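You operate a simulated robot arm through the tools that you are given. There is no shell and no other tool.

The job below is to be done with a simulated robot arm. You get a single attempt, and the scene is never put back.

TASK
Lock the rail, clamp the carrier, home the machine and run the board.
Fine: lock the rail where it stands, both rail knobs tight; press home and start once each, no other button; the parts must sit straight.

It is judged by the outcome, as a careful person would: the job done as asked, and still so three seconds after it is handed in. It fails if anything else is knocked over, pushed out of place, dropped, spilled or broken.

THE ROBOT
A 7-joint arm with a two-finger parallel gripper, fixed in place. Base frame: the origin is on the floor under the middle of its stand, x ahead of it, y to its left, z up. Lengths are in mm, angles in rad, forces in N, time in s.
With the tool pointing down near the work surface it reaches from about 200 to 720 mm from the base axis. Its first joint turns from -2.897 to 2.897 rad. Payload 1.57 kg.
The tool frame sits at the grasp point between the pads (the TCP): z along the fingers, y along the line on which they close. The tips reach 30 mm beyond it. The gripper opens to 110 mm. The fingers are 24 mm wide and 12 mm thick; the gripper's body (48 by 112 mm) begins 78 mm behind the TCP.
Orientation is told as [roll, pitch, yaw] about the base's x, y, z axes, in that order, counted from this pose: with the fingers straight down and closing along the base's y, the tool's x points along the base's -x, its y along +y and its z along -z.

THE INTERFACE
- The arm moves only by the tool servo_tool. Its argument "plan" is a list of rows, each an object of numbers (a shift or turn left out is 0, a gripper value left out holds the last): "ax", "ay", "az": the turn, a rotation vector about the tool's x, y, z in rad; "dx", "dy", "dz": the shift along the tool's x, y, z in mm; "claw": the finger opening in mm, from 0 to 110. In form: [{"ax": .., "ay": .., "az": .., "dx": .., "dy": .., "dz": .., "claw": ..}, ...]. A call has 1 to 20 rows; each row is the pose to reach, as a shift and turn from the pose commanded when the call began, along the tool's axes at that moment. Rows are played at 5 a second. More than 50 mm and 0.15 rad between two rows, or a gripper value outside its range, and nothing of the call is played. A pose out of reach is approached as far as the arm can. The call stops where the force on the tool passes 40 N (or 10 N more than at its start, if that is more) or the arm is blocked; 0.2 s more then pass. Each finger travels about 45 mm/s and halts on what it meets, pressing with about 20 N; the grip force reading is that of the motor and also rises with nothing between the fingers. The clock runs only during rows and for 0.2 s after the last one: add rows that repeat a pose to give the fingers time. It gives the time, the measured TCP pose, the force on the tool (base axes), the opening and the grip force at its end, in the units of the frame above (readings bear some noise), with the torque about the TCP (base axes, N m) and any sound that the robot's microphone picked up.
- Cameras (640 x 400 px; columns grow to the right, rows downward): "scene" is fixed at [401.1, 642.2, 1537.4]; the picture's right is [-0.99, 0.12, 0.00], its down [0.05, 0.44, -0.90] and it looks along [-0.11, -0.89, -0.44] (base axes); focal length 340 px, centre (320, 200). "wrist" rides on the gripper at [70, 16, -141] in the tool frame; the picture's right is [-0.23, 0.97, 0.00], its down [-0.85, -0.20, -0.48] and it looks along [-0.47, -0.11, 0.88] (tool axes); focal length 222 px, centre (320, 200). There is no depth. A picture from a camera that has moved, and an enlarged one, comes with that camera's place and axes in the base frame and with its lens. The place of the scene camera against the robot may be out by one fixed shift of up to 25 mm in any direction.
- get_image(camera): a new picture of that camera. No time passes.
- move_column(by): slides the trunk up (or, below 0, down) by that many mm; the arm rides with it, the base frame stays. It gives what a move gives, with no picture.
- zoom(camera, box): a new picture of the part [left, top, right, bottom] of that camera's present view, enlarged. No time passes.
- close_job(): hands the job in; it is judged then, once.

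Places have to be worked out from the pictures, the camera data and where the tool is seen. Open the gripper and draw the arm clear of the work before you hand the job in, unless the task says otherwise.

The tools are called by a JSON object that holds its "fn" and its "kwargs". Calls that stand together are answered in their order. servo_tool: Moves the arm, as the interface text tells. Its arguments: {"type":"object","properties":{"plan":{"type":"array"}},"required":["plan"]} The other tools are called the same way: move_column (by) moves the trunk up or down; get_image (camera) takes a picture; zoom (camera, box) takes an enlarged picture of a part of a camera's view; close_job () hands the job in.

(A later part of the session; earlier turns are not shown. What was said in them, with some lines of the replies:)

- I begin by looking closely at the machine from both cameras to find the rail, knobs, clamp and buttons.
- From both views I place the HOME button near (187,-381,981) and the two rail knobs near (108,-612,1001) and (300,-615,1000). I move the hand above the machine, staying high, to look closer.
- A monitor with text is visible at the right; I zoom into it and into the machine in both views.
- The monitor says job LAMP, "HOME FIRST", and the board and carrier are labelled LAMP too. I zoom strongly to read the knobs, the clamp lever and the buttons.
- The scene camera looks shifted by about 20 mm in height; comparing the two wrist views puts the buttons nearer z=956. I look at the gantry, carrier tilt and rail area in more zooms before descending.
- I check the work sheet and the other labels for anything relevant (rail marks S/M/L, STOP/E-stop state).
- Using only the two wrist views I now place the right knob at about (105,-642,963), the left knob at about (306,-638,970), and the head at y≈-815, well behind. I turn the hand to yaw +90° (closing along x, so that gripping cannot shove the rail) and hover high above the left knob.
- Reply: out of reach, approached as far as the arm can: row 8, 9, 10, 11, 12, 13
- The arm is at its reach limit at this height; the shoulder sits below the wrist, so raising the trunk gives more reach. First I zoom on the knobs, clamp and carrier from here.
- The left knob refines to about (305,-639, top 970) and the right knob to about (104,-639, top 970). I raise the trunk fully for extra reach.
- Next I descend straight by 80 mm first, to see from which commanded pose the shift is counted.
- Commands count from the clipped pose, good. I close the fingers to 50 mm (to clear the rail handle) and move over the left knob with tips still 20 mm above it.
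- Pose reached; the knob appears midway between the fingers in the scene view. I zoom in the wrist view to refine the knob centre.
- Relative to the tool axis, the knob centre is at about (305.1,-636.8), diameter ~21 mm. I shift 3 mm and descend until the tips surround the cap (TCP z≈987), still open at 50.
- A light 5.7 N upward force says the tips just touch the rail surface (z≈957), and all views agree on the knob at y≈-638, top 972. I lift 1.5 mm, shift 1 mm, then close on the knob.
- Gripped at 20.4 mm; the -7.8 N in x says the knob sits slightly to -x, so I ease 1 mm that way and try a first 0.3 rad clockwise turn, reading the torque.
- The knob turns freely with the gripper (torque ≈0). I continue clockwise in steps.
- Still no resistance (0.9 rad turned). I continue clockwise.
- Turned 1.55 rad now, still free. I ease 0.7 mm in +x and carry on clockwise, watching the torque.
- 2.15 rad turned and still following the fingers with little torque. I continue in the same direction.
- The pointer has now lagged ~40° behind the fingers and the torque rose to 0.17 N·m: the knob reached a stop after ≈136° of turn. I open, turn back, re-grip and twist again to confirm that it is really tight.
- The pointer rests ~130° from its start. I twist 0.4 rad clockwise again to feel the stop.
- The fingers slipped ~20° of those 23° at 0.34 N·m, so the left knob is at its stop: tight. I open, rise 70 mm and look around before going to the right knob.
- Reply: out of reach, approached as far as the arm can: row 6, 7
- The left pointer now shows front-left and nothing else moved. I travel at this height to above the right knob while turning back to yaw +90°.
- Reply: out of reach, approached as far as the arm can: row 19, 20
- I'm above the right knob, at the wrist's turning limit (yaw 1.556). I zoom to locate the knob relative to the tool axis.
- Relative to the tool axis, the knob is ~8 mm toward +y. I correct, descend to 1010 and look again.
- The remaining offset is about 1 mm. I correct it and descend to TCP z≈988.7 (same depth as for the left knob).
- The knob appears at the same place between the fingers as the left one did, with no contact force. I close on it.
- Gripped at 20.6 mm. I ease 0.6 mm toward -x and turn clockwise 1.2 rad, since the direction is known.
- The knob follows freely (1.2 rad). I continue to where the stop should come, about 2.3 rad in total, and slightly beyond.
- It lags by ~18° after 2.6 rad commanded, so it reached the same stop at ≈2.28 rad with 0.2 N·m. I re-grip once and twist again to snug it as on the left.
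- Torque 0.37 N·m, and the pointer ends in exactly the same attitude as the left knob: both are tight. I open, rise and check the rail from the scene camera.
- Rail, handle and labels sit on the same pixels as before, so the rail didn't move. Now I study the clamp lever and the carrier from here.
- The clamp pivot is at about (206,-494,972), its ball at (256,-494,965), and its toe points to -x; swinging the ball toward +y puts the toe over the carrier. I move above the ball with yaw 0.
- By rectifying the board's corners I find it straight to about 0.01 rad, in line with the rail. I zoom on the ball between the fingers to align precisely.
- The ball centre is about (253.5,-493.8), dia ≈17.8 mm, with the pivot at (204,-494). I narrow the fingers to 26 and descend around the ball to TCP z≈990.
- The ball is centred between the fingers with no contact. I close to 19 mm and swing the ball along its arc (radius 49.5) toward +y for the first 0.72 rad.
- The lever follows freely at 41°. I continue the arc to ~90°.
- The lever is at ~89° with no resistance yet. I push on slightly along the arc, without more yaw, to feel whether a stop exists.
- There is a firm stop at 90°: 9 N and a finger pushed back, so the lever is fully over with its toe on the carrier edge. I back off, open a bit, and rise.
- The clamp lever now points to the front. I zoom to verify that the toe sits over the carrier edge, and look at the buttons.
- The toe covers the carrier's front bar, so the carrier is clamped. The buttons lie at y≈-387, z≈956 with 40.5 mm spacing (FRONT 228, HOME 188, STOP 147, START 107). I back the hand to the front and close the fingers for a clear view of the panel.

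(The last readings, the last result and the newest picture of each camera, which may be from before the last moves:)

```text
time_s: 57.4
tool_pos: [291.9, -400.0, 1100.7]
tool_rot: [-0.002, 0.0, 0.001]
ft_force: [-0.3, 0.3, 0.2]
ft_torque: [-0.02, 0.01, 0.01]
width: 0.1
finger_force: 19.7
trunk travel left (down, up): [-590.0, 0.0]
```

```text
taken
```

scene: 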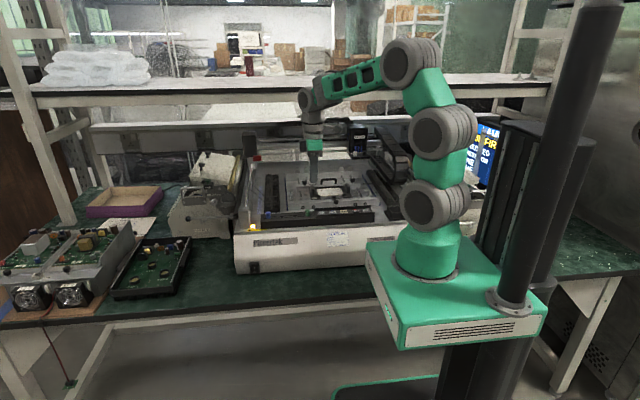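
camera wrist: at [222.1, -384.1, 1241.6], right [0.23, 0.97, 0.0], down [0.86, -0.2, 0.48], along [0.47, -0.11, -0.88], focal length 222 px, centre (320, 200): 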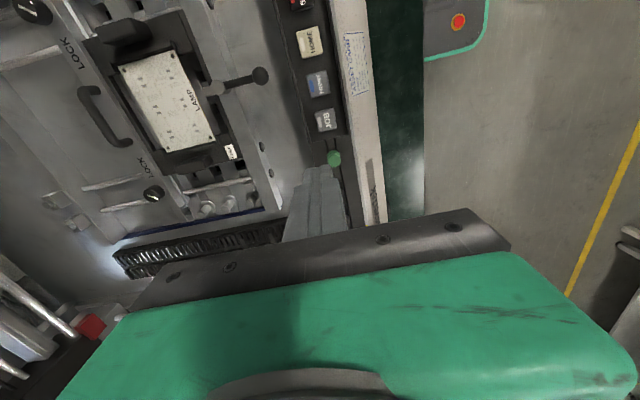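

Fingers are closed; I zoom on the HOME button and its channel from this overhead view.

{"fn": "zoom", "kwargs": {"camera": "wrist", "box": [265, 0, 385, 75]}}

{"fn": "zoom", "kwargs": {"camera": "wrist", "box": [270, 60, 370, 200]}}

{"fn": "zoom", "kwargs": {"camera": "scene", "box": [330, 205, 365, 225]}}

```text
5.33 times, centred on (325, 38) of wrist
camera zoom: at [222.1, -384.1, 1241.6], right [0.23, 0.97, 0.0], down [0.86, -0.2, 0.48], along [0.47, -0.11, -0.88], focal length 1185 px, centre (293, 1067)
```

zoom: 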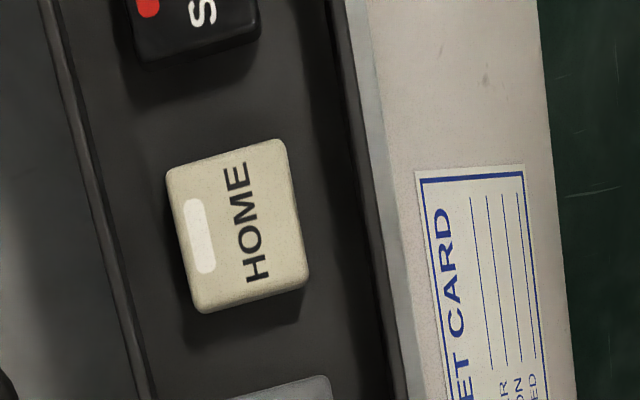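

```text
2.86 times, centred on (320, 130) of wrist
camera zoom: at [222.1, -384.1, 1241.6], right [0.23, 0.97, 0.0], down [0.86, -0.2, 0.48], along [0.47, -0.11, -0.88], focal length 635 px, centre (320, 400)
```

zoom: 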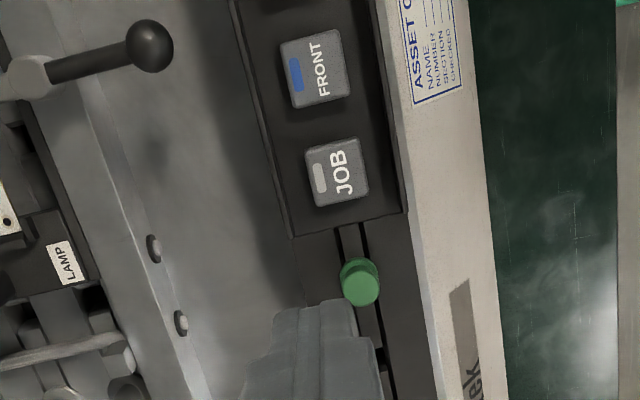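

```text
16.00 times, centred on (348, 215) of scene
camera zoom: at [401.1, 642.2, 1537.4], right [-0.99, 0.12, 0.0], down [0.05, 0.44, -0.9], along [-0.11, -0.89, -0.44], focal length 5444 px, centre (-120, -40)
```

zoom: 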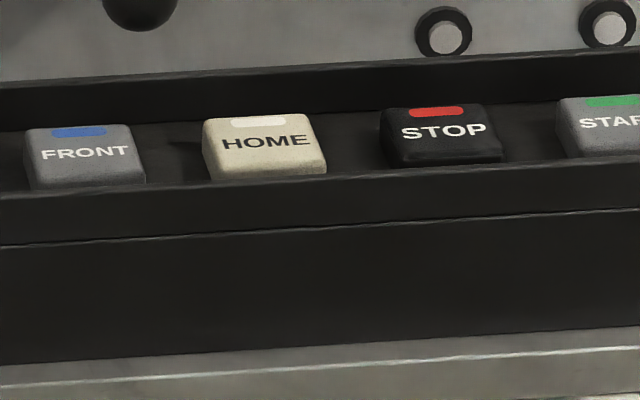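

HOME's centre is at (187.3,-387), ~23 mm square, in a ~50 mm wide channel, so the closed 24 mm fingers fit. I move above it, to TCP z=1000 (tips ~14 mm above), and check alignment.

{"fn": "servo_tool", "kwargs": {"plan": [{"dx": 25, "dy": 4, "dz": 10, "claw": 0}, {"dx": 50, "dy": 8, "dz": 20}, {"dx": 75, "dy": 11, "dz": 35}, {"dx": 95, "dy": 13, "dz": 55}, {"dx": 104.6, "dy": 13, "dz": 75}, {"dx": 104.6, "dy": 13, "dz": 90}, {"dx": 104.6, "dy": 13, "dz": 100.7}, {"dx": 104.6, "dy": 13, "dz": 100.7}]}}

{"fn": "zoom", "kwargs": {"camera": "scene", "box": [310, 185, 380, 230]}}

{"fn": "zoom", "kwargs": {"camera": "wrist", "box": [240, 100, 400, 200]}}

```text
time_s: 59.2
tool_pos: [188.8, -389.0, 998.1]
tool_rot: [0.0, -0.001, 0.0]
ft_force: [-0.9, 0.0, -0.6]
ft_torque: [-0.03, -0.02, 0.04]
width: 0.2
finger_force: 20.0
trunk travel left (down, up): [-590.0, 0.0]
```

```text
8.89 times, centred on (345, 208) of scene
camera zoom: at [401.1, 642.2, 1537.4], right [-0.99, 0.12, 0.0], down [0.05, 0.44, -0.9], along [-0.11, -0.89, -0.44], focal length 3024 px, centre (98, 133)
```

zoom: 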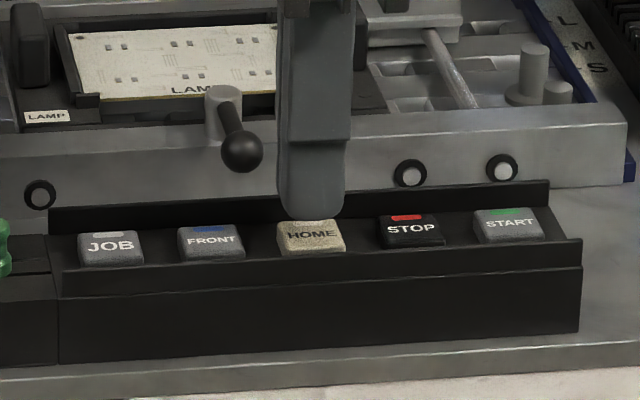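

```text
4.00 times, centred on (320, 150) of wrist
camera zoom: at [118.3, -372.0, 1140.6], right [0.23, 0.97, 0.0], down [0.86, -0.2, 0.48], along [0.47, -0.11, -0.88], focal length 888 px, centre (320, 400)
```

zoom: 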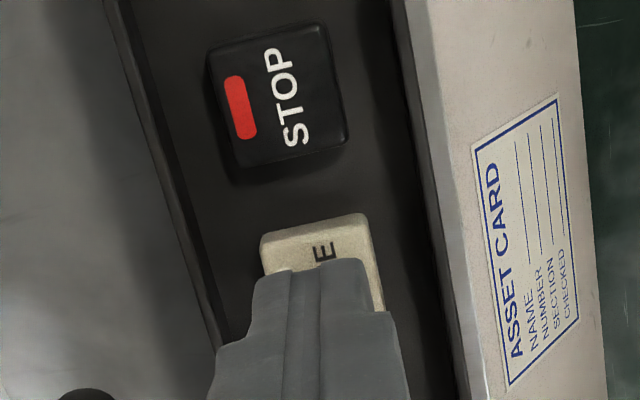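

The fingertips are above HOME, within ~2 mm. I shift 1.5 mm toward -x and descend in 1 mm steps to touch and press.

{"fn": "servo_tool", "kwargs": {"plan": [{"dx": 1.5, "dz": 4}, {"dx": 1.5, "dz": 8}, {"dx": 1.5, "dz": 10}, {"dx": 1.5, "dz": 11}, {"dx": 1.5, "dz": 12}, {"dx": 1.5, "dz": 13}]}}

{"fn": "zoom", "kwargs": {"camera": "scene", "box": [310, 185, 380, 230]}}

```text
time_s: 60.6
tool_pos: [184.9, -387.1, 986.6]
tool_rot: [0.001, 0.001, 0.0]
ft_force: [-0.2, -0.8, 1.5]
ft_torque: [-0.05, -0.04, -0.04]
width: 0.0
finger_force: 19.9
trunk travel left (down, up): [-590.0, 0.0]
heard: click
```

```text
8.89 times, centred on (345, 208) of scene
camera zoom: at [401.1, 642.2, 1537.4], right [-0.99, 0.12, 0.0], down [0.05, 0.44, -0.9], along [-0.11, -0.89, -0.44], focal length 3024 px, centre (98, 133)
```

zoom: 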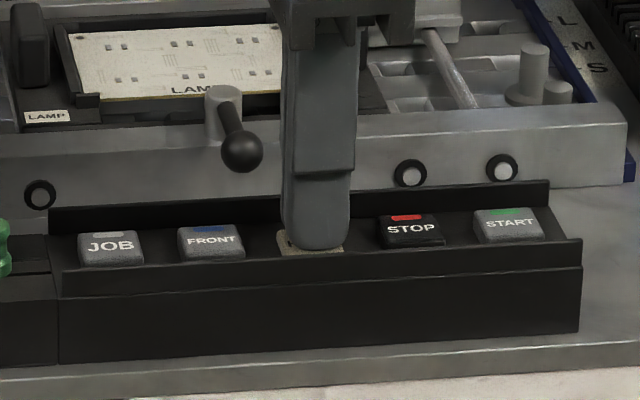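

A click: HOME is pressed. I lift straight off and keep in front of the machine while it homes.

{"fn": "servo_tool", "kwargs": {"plan": [{"dz": -10}, {"dz": -30}, {"dz": -60}, {"dz": -90}, {"dz": -110, "dy": 20}, {"dz": -120, "dy": 40}, {"dz": -120, "dy": 40}]}}

{"fn": "get_image", "kwargs": {"camera": "scene"}}

{"fn": "zoom", "kwargs": {"camera": "scene", "box": [440, 105, 520, 195]}}

```text
time_s: 62.2
tool_pos: [185.5, -347.8, 1107.1]
tool_rot: [0.002, 0.0, 0.001]
ft_force: [-0.5, 0.2, 0.5]
ft_torque: [-0.03, 0.02, -0.03]
width: 0.0
finger_force: 19.9
trunk travel left (down, up): [-590.0, 0.0]
```

```text
taken
```

scene: 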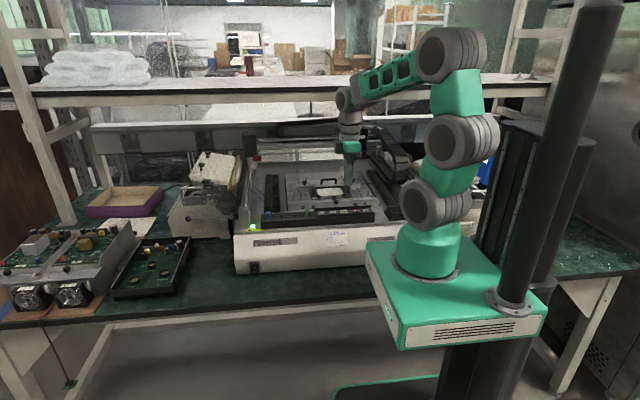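

```text
4.44 times, centred on (480, 150) of scene
camera zoom: at [401.1, 642.2, 1537.4], right [-0.99, 0.12, 0.0], down [0.05, 0.44, -0.9], along [-0.11, -0.89, -0.44], focal length 1512 px, centre (-391, 422)
```

zoom: 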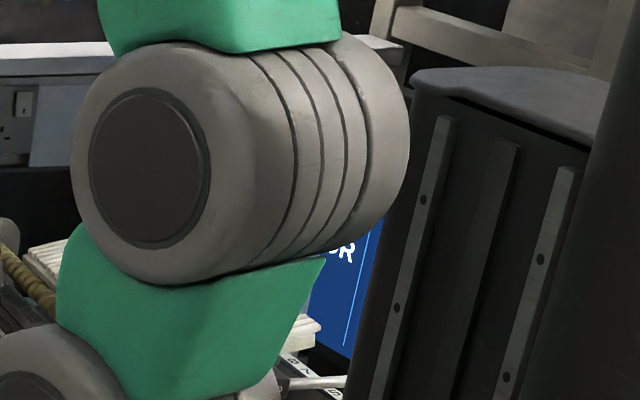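

The lamp at the left front seems to have changed to green; I zoom on it and on the machine head.

{"fn": "zoom", "kwargs": {"camera": "scene", "box": [230, 110, 420, 230]}}

{"fn": "zoom", "kwargs": {"camera": "scene", "box": [240, 210, 280, 235]}}

```text
3.33 times, centred on (325, 170) of scene
camera zoom: at [401.1, 642.2, 1537.4], right [-0.99, 0.12, 0.0], down [0.05, 0.44, -0.9], along [-0.11, -0.89, -0.44], focal length 1134 px, centre (303, 300)
```

zoom: 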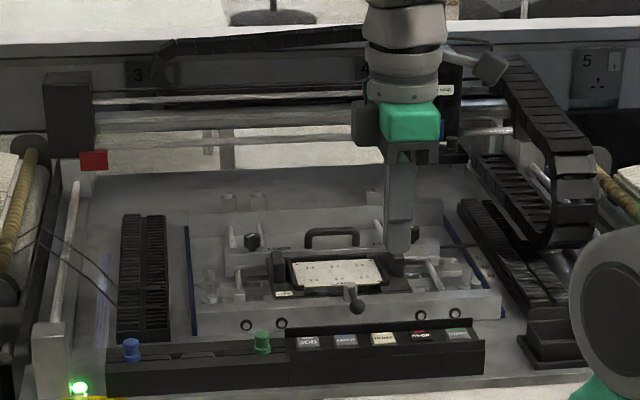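

```text
16.00 times, centred on (260, 222) of scene
camera zoom: at [401.1, 642.2, 1537.4], right [-0.99, 0.12, 0.0], down [0.05, 0.44, -0.9], along [-0.11, -0.89, -0.44], focal length 5444 px, centre (1280, -160)
```

zoom: 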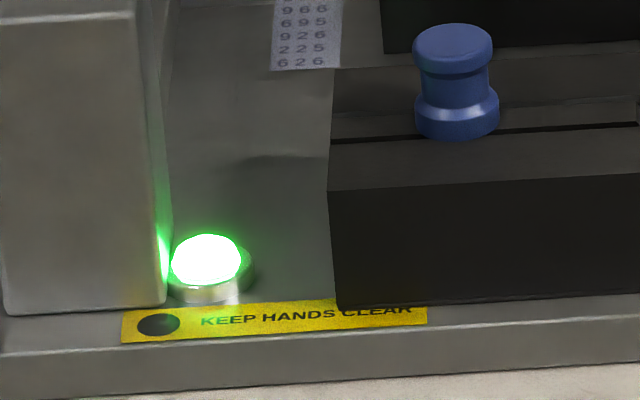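

The lamp is green and labelled "KEEP HANDS CLEAR". I move aside to +x (still in front) so that the monitor becomes visible, and wait a few seconds for homing to finish.

{"fn": "servo_tool", "kwargs": {"plan": [{"dx": -30, "dy": -10, "dz": -10}, {"dx": -60, "dy": -20, "dz": -20}, {"dx": -90, "dy": -30, "dz": -30}, {"dx": -110, "dy": -40, "dz": -40}, {"dx": -110, "dy": -40, "dz": -40}, {"dx": -110, "dy": -40, "dz": -40}, {"dx": -110, "dy": -40, "dz": -40}, {"dx": -110, "dy": -40, "dz": -40}, {"dx": -110, "dy": -40, "dz": -40}, {"dx": -110, "dy": -40, "dz": -40}]}}

{"fn": "zoom", "kwargs": {"camera": "scene", "box": [440, 105, 520, 195]}}

{"fn": "zoom", "kwargs": {"camera": "scene", "box": [230, 110, 420, 230]}}

```text
time_s: 64.4
tool_pos: [295.8, -387.0, 1147.1]
tool_rot: [0.002, -0.001, 0.001]
ft_force: [0.3, -0.6, -0.3]
ft_torque: [0.01, 0.0, -0.01]
width: 0.1
finger_force: 20.2
trunk travel left (down, up): [-590.0, 0.0]
```

```text
4.44 times, centred on (480, 150) of scene
camera zoom: at [401.1, 642.2, 1537.4], right [-0.99, 0.12, 0.0], down [0.05, 0.44, -0.9], along [-0.11, -0.89, -0.44], focal length 1512 px, centre (-391, 422)
```

zoom: 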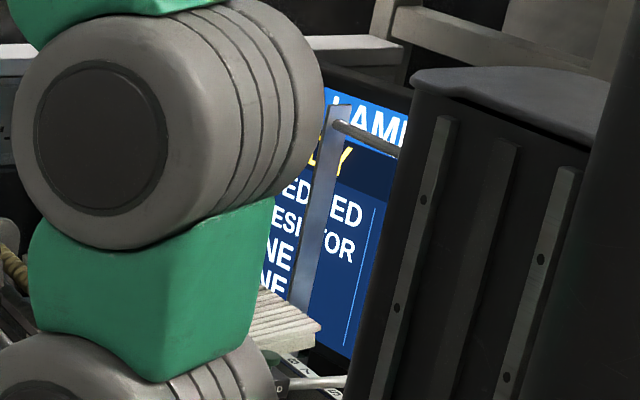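

```text
3.33 times, centred on (325, 170) of scene
camera zoom: at [401.1, 642.2, 1537.4], right [-0.99, 0.12, 0.0], down [0.05, 0.44, -0.9], along [-0.11, -0.89, -0.44], focal length 1134 px, centre (303, 300)
```

zoom: 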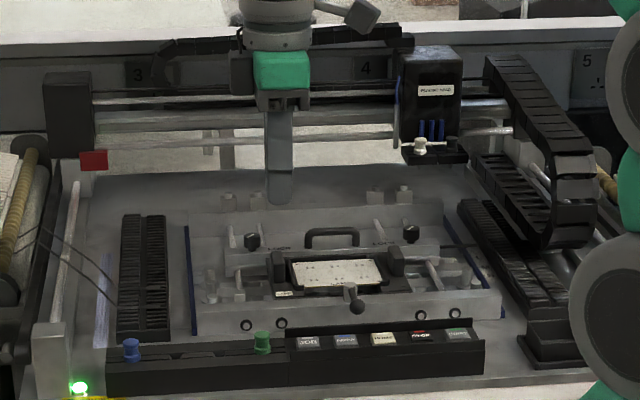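

The monitor now ends in "…Y" (READY), with the lamp green and the head parked. I move over START at about (106.7,-387) and verify from the wrist camera before pressing.

{"fn": "servo_tool", "kwargs": {"plan": [{"dx": 35, "dz": 10, "claw": 0}, {"dx": 70, "dz": 20}, {"dx": 105, "dz": 35}, {"dx": 140, "dz": 60}, {"dx": 170, "dz": 90}, {"dx": 188.5, "dz": 115}, {"dx": 188.5, "dz": 135}, {"dx": 188.5, "dz": 142}, {"dx": 188.5, "dz": 142}]}}

{"fn": "zoom", "kwargs": {"camera": "wrist", "box": [240, 100, 400, 200]}}

{"fn": "zoom", "kwargs": {"camera": "scene", "box": [310, 185, 380, 230]}}

```text
time_s: 66.4
tool_pos: [108.7, -388.7, 1004.1]
tool_rot: [0.001, 0.0, 0.002]
ft_force: [0.1, 1.1, 0.4]
ft_torque: [0.03, -0.02, -0.03]
width: 0.0
finger_force: 19.8
trunk travel left (down, up): [-590.0, 0.0]
```

```text
4.00 times, centred on (320, 150) of wrist
camera zoom: at [37.9, -371.9, 1145.6], right [0.23, 0.97, 0.0], down [0.86, -0.2, 0.48], along [0.47, -0.11, -0.88], focal length 888 px, centre (320, 400)
```

zoom: 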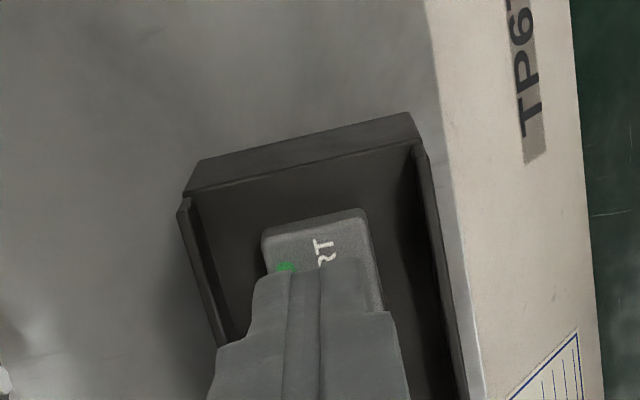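

```text
8.89 times, centred on (345, 208) of scene
camera zoom: at [401.1, 642.2, 1537.4], right [-0.99, 0.12, 0.0], down [0.05, 0.44, -0.9], along [-0.11, -0.89, -0.44], focal length 3024 px, centre (98, 133)
```

zoom: 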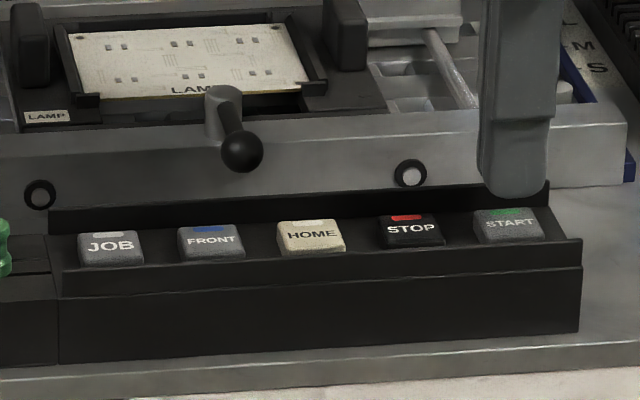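

The view of START matches that of HOME, so alignment is the same. I shift 1.5 mm and press down in 1 mm steps to the height at which HOME clicked.

{"fn": "servo_tool", "kwargs": {"plan": [{"dx": 1.5, "dz": 5}, {"dx": 1.5, "dz": 10}, {"dx": 1.5, "dz": 14}, {"dx": 1.5, "dz": 16}, {"dx": 1.5, "dz": 17}, {"dx": 1.5, "dz": 18}, {"dx": 1.5, "dz": 19}]}}

```text
time_s: 68.0
tool_pos: [106.0, -387.6, 985.8]
tool_rot: [-0.002, 0.0, 0.003]
ft_force: [1.6, -0.4, 3.6]
ft_torque: [-0.04, -0.03, -0.04]
width: 0.0
finger_force: 19.9
trunk travel left (down, up): [-590.0, 0.0]
heard: click
```

START clicked once. I lift straight off and withdraw up and toward the front, clear of the machine.

{"fn": "servo_tool", "kwargs": {"plan": [{"dz": -15}, {"dz": -45}, {"dz": -85, "dy": 10}, {"dz": -120, "dy": 30}, {"dz": -150, "dy": 55}, {"dz": -180, "dy": 80}, {"dz": -200, "dy": 90}, {"dz": -210, "dy": 90}]}}

{"fn": "get_image", "kwargs": {"camera": "scene"}}

{"fn": "zoom", "kwargs": {"camera": "scene", "box": [230, 110, 420, 230]}}

```text
time_s: 69.8
tool_pos: [105.6, -295.2, 1196.1]
tool_rot: [0.0, -0.001, 0.002]
ft_force: [-0.4, -0.4, 0.9]
ft_torque: [0.05, -0.01, 0.01]
width: 0.0
finger_force: 20.5
trunk travel left (down, up): [-590.0, 0.0]
```

```text
taken
```

scene: 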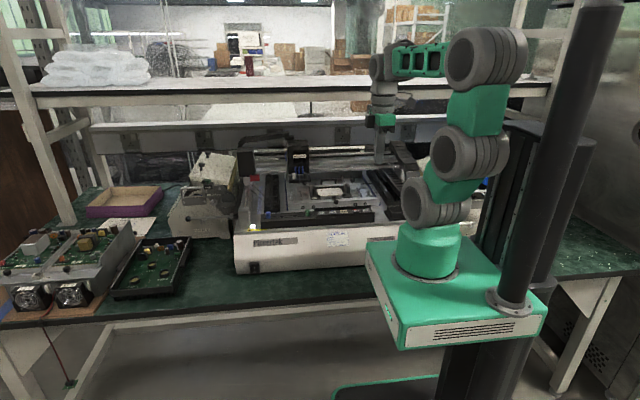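

```text
3.33 times, centred on (325, 170) of scene
camera zoom: at [401.1, 642.2, 1537.4], right [-0.99, 0.12, 0.0], down [0.05, 0.44, -0.9], along [-0.11, -0.89, -0.44], focal length 1134 px, centre (303, 300)
```

zoom: 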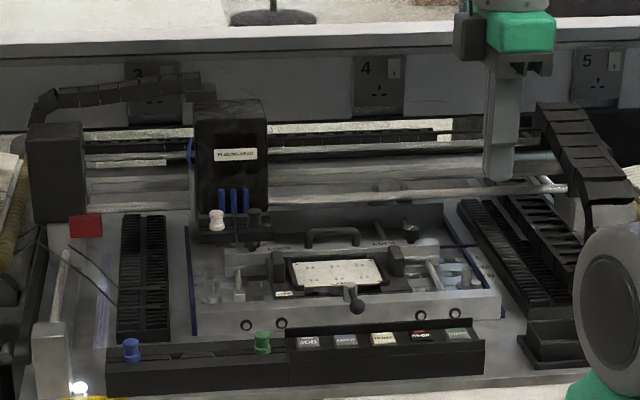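

The gantry is running, with the head travelling across. My arm is clear, so I hold still and wait.

{"fn": "servo_tool", "kwargs": {"plan": [{"dz": 0}, {"dz": 0}, {"dz": 0}, {"dz": 0}, {"dz": 0}, {"dz": 0}, {"dz": 0}, {"dz": 0}, {"dz": 0}, {"dz": 0}]}}

{"fn": "zoom", "kwargs": {"camera": "scene", "box": [230, 110, 420, 230]}}

```text
time_s: 72.0
tool_pos: [106.6, -296.1, 1196.9]
tool_rot: [0.0, 0.001, 0.001]
ft_force: [0.0, -0.1, 0.4]
ft_torque: [-0.01, 0.0, 0.02]
width: 0.0
finger_force: 20.4
trunk travel left (down, up): [-590.0, 0.0]
```

```text
3.33 times, centred on (325, 170) of scene
camera zoom: at [401.1, 642.2, 1537.4], right [-0.99, 0.12, 0.0], down [0.05, 0.44, -0.9], along [-0.11, -0.89, -0.44], focal length 1134 px, centre (303, 300)
```

zoom: 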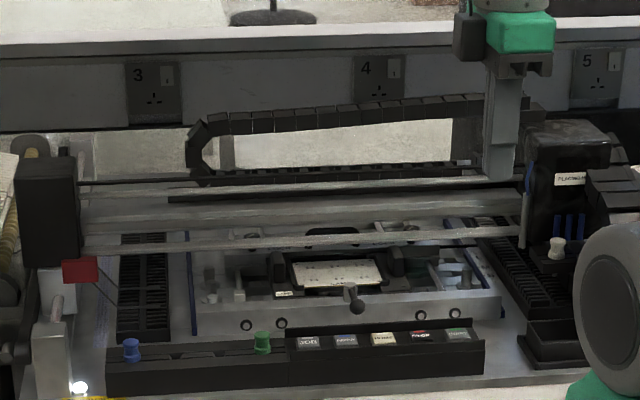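

The gantry keeps working (head now at the right side). I keep waiting.

{"fn": "servo_tool", "kwargs": {"plan": [{"dz": 0}, {"dz": 0}, {"dz": 0}, {"dz": 0}, {"dz": 0}, {"dz": 0}, {"dz": 0}, {"dz": 0}, {"dz": 0}, {"dz": 0}, {"dz": 0}, {"dz": 0}, {"dz": 0}, {"dz": 0}, {"dz": 0}, {"dz": 0}, {"dz": 0}, {"dz": 0}, {"dz": 0}, {"dz": 0}]}}

{"fn": "zoom", "kwargs": {"camera": "scene", "box": [230, 110, 420, 230]}}

{"fn": "zoom", "kwargs": {"camera": "scene", "box": [310, 184, 350, 209]}}

```text
time_s: 76.2
tool_pos: [105.9, -297.8, 1195.5]
tool_rot: [0.0, 0.0, 0.001]
ft_force: [0.4, -0.3, 0.6]
ft_torque: [0.03, 0.0, 0.0]
width: 0.0
finger_force: 20.1
trunk travel left (down, up): [-590.0, 0.0]
```

```text
3.33 times, centred on (325, 170) of scene
camera zoom: at [401.1, 642.2, 1537.4], right [-0.99, 0.12, 0.0], down [0.05, 0.44, -0.9], along [-0.11, -0.89, -0.44], focal length 1134 px, centre (303, 300)
```

zoom: 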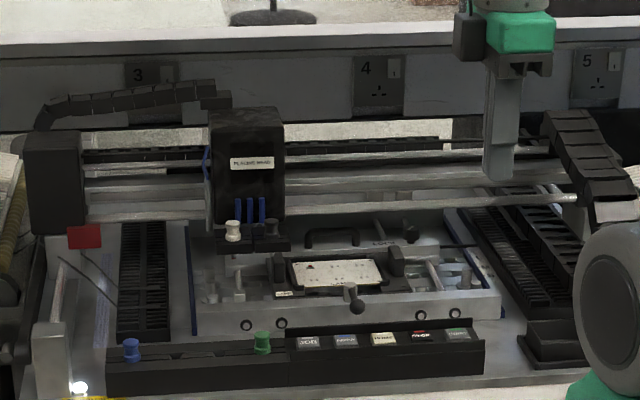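

```text
16.00 times, centred on (330, 196) of scene
camera zoom: at [401.1, 642.2, 1537.4], right [-0.99, 0.12, 0.0], down [0.05, 0.44, -0.9], along [-0.11, -0.89, -0.44], focal length 5444 px, centre (160, 256)
```

zoom: 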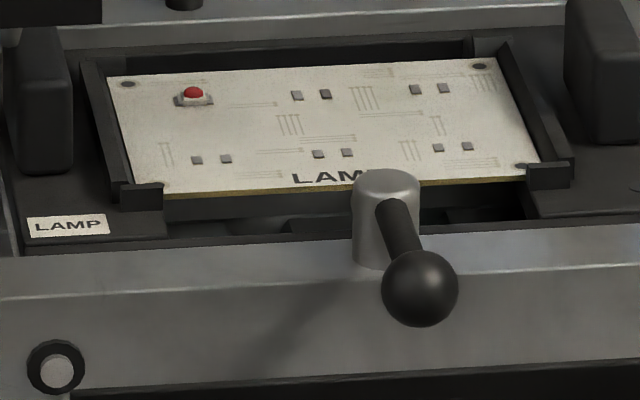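

The first red LED sits straight on its pads. Five more places remain, so I keep waiting without moving.

{"fn": "servo_tool", "kwargs": {"plan": [{"dz": 0}, {"dz": 0}, {"dz": 0}, {"dz": 0}, {"dz": 0}, {"dz": 0}, {"dz": 0}, {"dz": 0}, {"dz": 0}, {"dz": 0}, {"dz": 0}, {"dz": 0}, {"dz": 0}, {"dz": 0}, {"dz": 0}, {"dz": 0}, {"dz": 0}, {"dz": 0}, {"dz": 0}, {"dz": 0}]}}

{"fn": "zoom", "kwargs": {"camera": "scene", "box": [310, 184, 350, 209]}}

```text
time_s: 80.4
tool_pos: [105.6, -297.0, 1195.5]
tool_rot: [-0.001, 0.0, 0.0]
ft_force: [0.4, 0.6, -0.2]
ft_torque: [-0.02, -0.01, 0.0]
width: 0.0
finger_force: 19.8
trunk travel left (down, up): [-590.0, 0.0]
```

```text
16.00 times, centred on (330, 196) of scene
camera zoom: at [401.1, 642.2, 1537.4], right [-0.99, 0.12, 0.0], down [0.05, 0.44, -0.9], along [-0.11, -0.89, -0.44], focal length 5444 px, centre (160, 256)
```

zoom: 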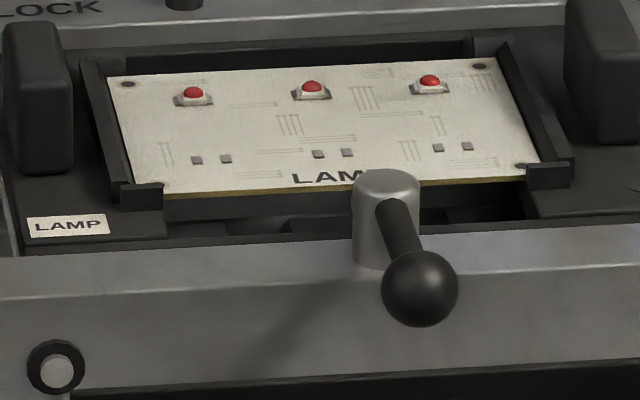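

Three LEDs are on, all straight; the resistors come next. I keep waiting.

{"fn": "servo_tool", "kwargs": {"plan": [{"dz": 0}, {"dz": 0}, {"dz": 0}, {"dz": 0}, {"dz": 0}, {"dz": 0}, {"dz": 0}, {"dz": 0}, {"dz": 0}, {"dz": 0}, {"dz": 0}, {"dz": 0}, {"dz": 0}, {"dz": 0}, {"dz": 0}, {"dz": 0}, {"dz": 0}, {"dz": 0}, {"dz": 0}, {"dz": 0}]}}

{"fn": "zoom", "kwargs": {"camera": "scene", "box": [310, 184, 350, 209]}}

{"fn": "zoom", "kwargs": {"camera": "scene", "box": [230, 110, 420, 230]}}

```text
time_s: 84.6
tool_pos: [105.5, -296.8, 1195.3]
tool_rot: [-0.001, -0.002, 0.003]
ft_force: [1.1, 0.6, -0.8]
ft_torque: [-0.01, -0.05, -0.01]
width: 0.0
finger_force: 20.4
trunk travel left (down, up): [-590.0, 0.0]
```

```text
16.00 times, centred on (330, 196) of scene
camera zoom: at [401.1, 642.2, 1537.4], right [-0.99, 0.12, 0.0], down [0.05, 0.44, -0.9], along [-0.11, -0.89, -0.44], focal length 5444 px, centre (160, 256)
```

zoom: 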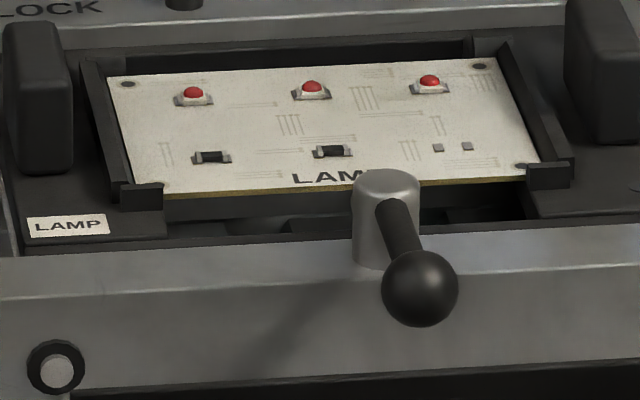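

```text
3.33 times, centred on (325, 170) of scene
camera zoom: at [401.1, 642.2, 1537.4], right [-0.99, 0.12, 0.0], down [0.05, 0.44, -0.9], along [-0.11, -0.89, -0.44], focal length 1134 px, centre (303, 300)
```

zoom: 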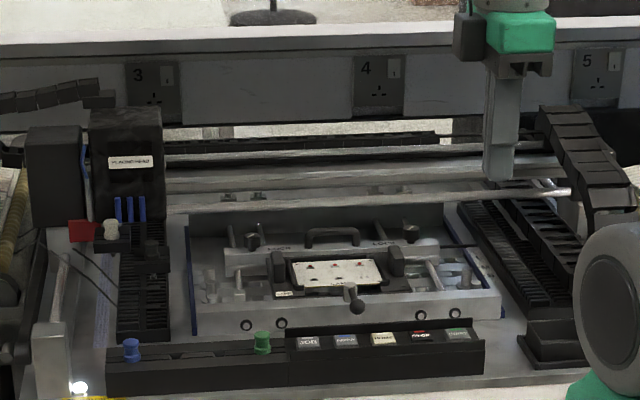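

Five parts are placed straight and the last resistor is being fetched. I wait for the run to finish.

{"fn": "servo_tool", "kwargs": {"plan": [{"dz": 0}, {"dz": 0}, {"dz": 0}, {"dz": 0}, {"dz": 0}, {"dz": 0}, {"dz": 0}, {"dz": 0}, {"dz": 0}, {"dz": 0}, {"dz": 0}, {"dz": 0}, {"dz": 0}, {"dz": 0}, {"dz": 0}, {"dz": 0}, {"dz": 0}, {"dz": 0}, {"dz": 0}, {"dz": 0}]}}

{"fn": "zoom", "kwargs": {"camera": "scene", "box": [310, 184, 350, 209]}}

{"fn": "zoom", "kwargs": {"camera": "scene", "box": [230, 110, 420, 230]}}

```text
time_s: 88.8
tool_pos: [106.0, -298.1, 1195.8]
tool_rot: [0.0, 0.0, 0.002]
ft_force: [-0.1, 0.4, -0.1]
ft_torque: [0.0, -0.02, -0.04]
width: 0.0
finger_force: 19.6
trunk travel left (down, up): [-590.0, 0.0]
```

```text
16.00 times, centred on (330, 196) of scene
camera zoom: at [401.1, 642.2, 1537.4], right [-0.99, 0.12, 0.0], down [0.05, 0.44, -0.9], along [-0.11, -0.89, -0.44], focal length 5444 px, centre (160, 256)
```

zoom: 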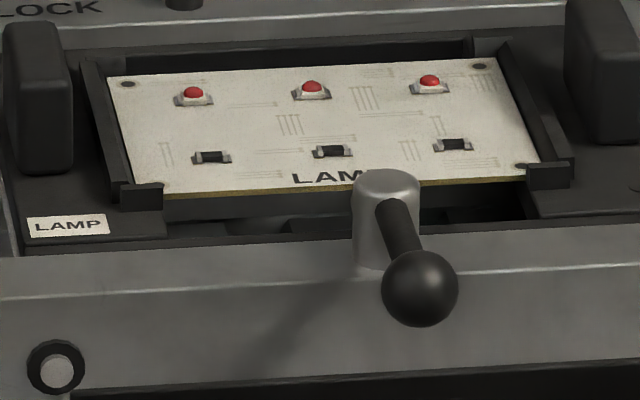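

```text
3.33 times, centred on (325, 170) of scene
camera zoom: at [401.1, 642.2, 1537.4], right [-0.99, 0.12, 0.0], down [0.05, 0.44, -0.9], along [-0.11, -0.89, -0.44], focal length 1134 px, centre (303, 300)
```

zoom: 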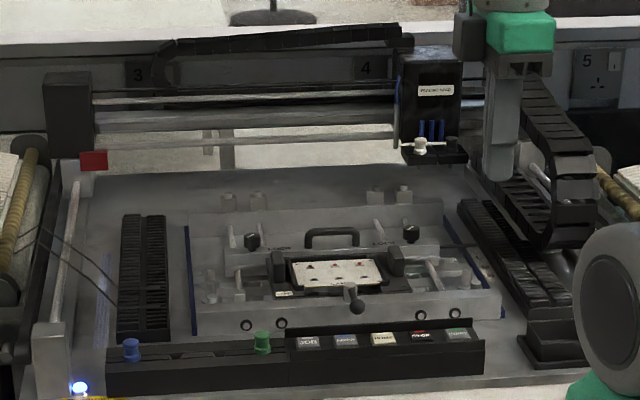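

All six parts are on straight, the head is parked again and the lamp is blue (finished). I open the gripper, lift a little further from the work, and check the monitor, knobs and rail one last time.

{"fn": "servo_tool", "kwargs": {"plan": [{"dz": -20, "dy": 10, "claw": 40}, {"dz": -40, "dy": 20, "claw": 80}, {"dz": -60, "dy": 30, "claw": 110}, {"dz": -80, "dy": 40, "claw": 110}, {"dz": -80, "dy": 40, "claw": 110}, {"dz": -80, "dy": 40, "claw": 110}]}}

{"fn": "get_image", "kwargs": {"camera": "scene"}}

{"fn": "zoom", "kwargs": {"camera": "scene", "box": [280, 160, 380, 225]}}

{"fn": "zoom", "kwargs": {"camera": "scene", "box": [440, 105, 520, 195]}}

{"fn": "zoom", "kwargs": {"camera": "wrist", "box": [0, 0, 340, 240]}}

```text
time_s: 90.2
tool_pos: [105.6, -256.3, 1275.4]
tool_rot: [-0.001, 0.001, 0.002]
ft_force: [-0.5, 0.0, 0.3]
ft_torque: [-0.02, 0.01, -0.01]
width: 109.9
finger_force: 0.1
trunk travel left (down, up): [-590.0, 0.0]
```

```text
taken
```

scene: 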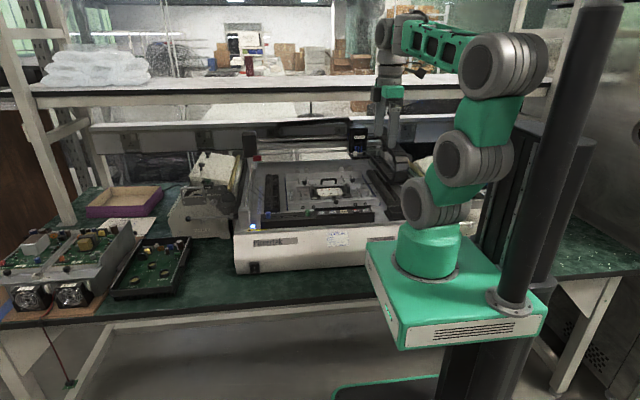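

```text
6.15 times, centred on (330, 192) of scene
camera zoom: at [401.1, 642.2, 1537.4], right [-0.99, 0.12, 0.0], down [0.05, 0.44, -0.9], along [-0.11, -0.89, -0.44], focal length 2094 px, centre (258, 246)
```

zoom: 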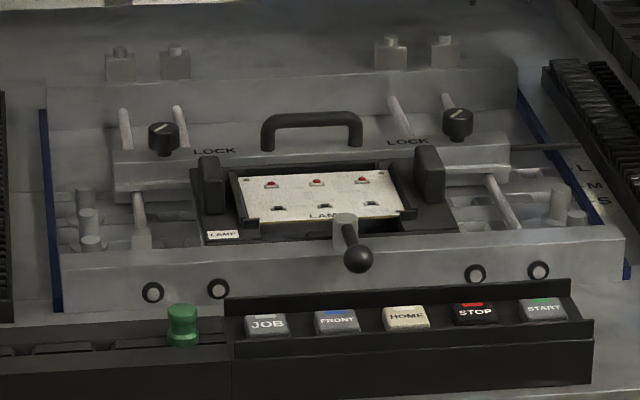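

```text
4.44 times, centred on (480, 150) of scene
camera zoom: at [401.1, 642.2, 1537.4], right [-0.99, 0.12, 0.0], down [0.05, 0.44, -0.9], along [-0.11, -0.89, -0.44], focal length 1512 px, centre (-391, 422)
```

zoom: 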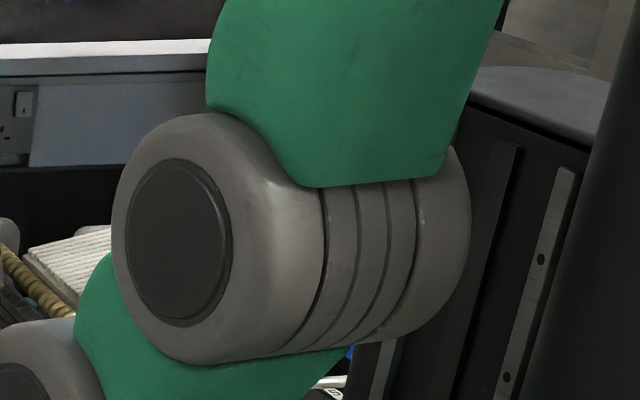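

```text
1.67 times, centred on (170, 120) of wrist
camera zoom: at [35.6, -240.6, 1417.5], right [0.23, 0.97, 0.0], down [0.86, -0.2, 0.48], along [0.47, -0.11, -0.88], focal length 370 px, centre (570, 333)
```

zoom: 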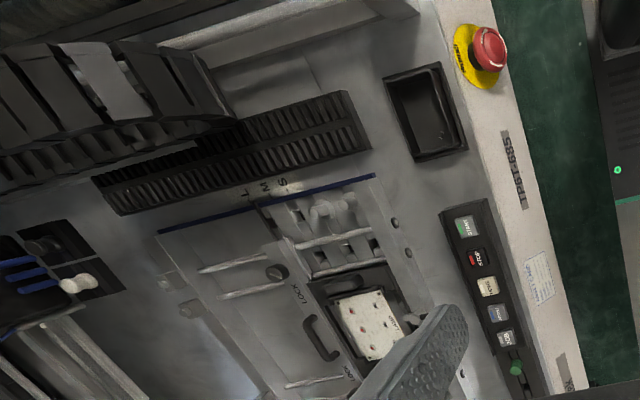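

Everything checks out: the rail has not moved and both knobs are tight. The clamp is over, all six parts sit straight, and the head is parked with the lamp blue. The gripper is open and clear of the work, so I hand the job in.

{"fn": "close_job", "kwargs": {}}

```text
The job is handed in.
```

The LAMP board has been run and handed in. Three red LEDs and three resistors are placed, and all six looked straight in the camera view.

- **Rail:** both knobs are turned clockwise to their stops, at about 0.35 N·m each. In the pictures taken before and after, the rail shows no movement.
- **Carrier:** the clamp lever is swung 90° to its stop, with its toe over the carrier's front bar.
- **Buttons:** I pressed home once, and the lamp turned green. I then pressed start once. Each press gave one click, and I pressed no other button.
- **Finish:** the placing head is back at its parked position and the lamp is blue. The gripper is open and the arm is clear of the machine.

The robot arm hid the monitor at the end, so I judged the run complete from the board, the parked head and the lamp.
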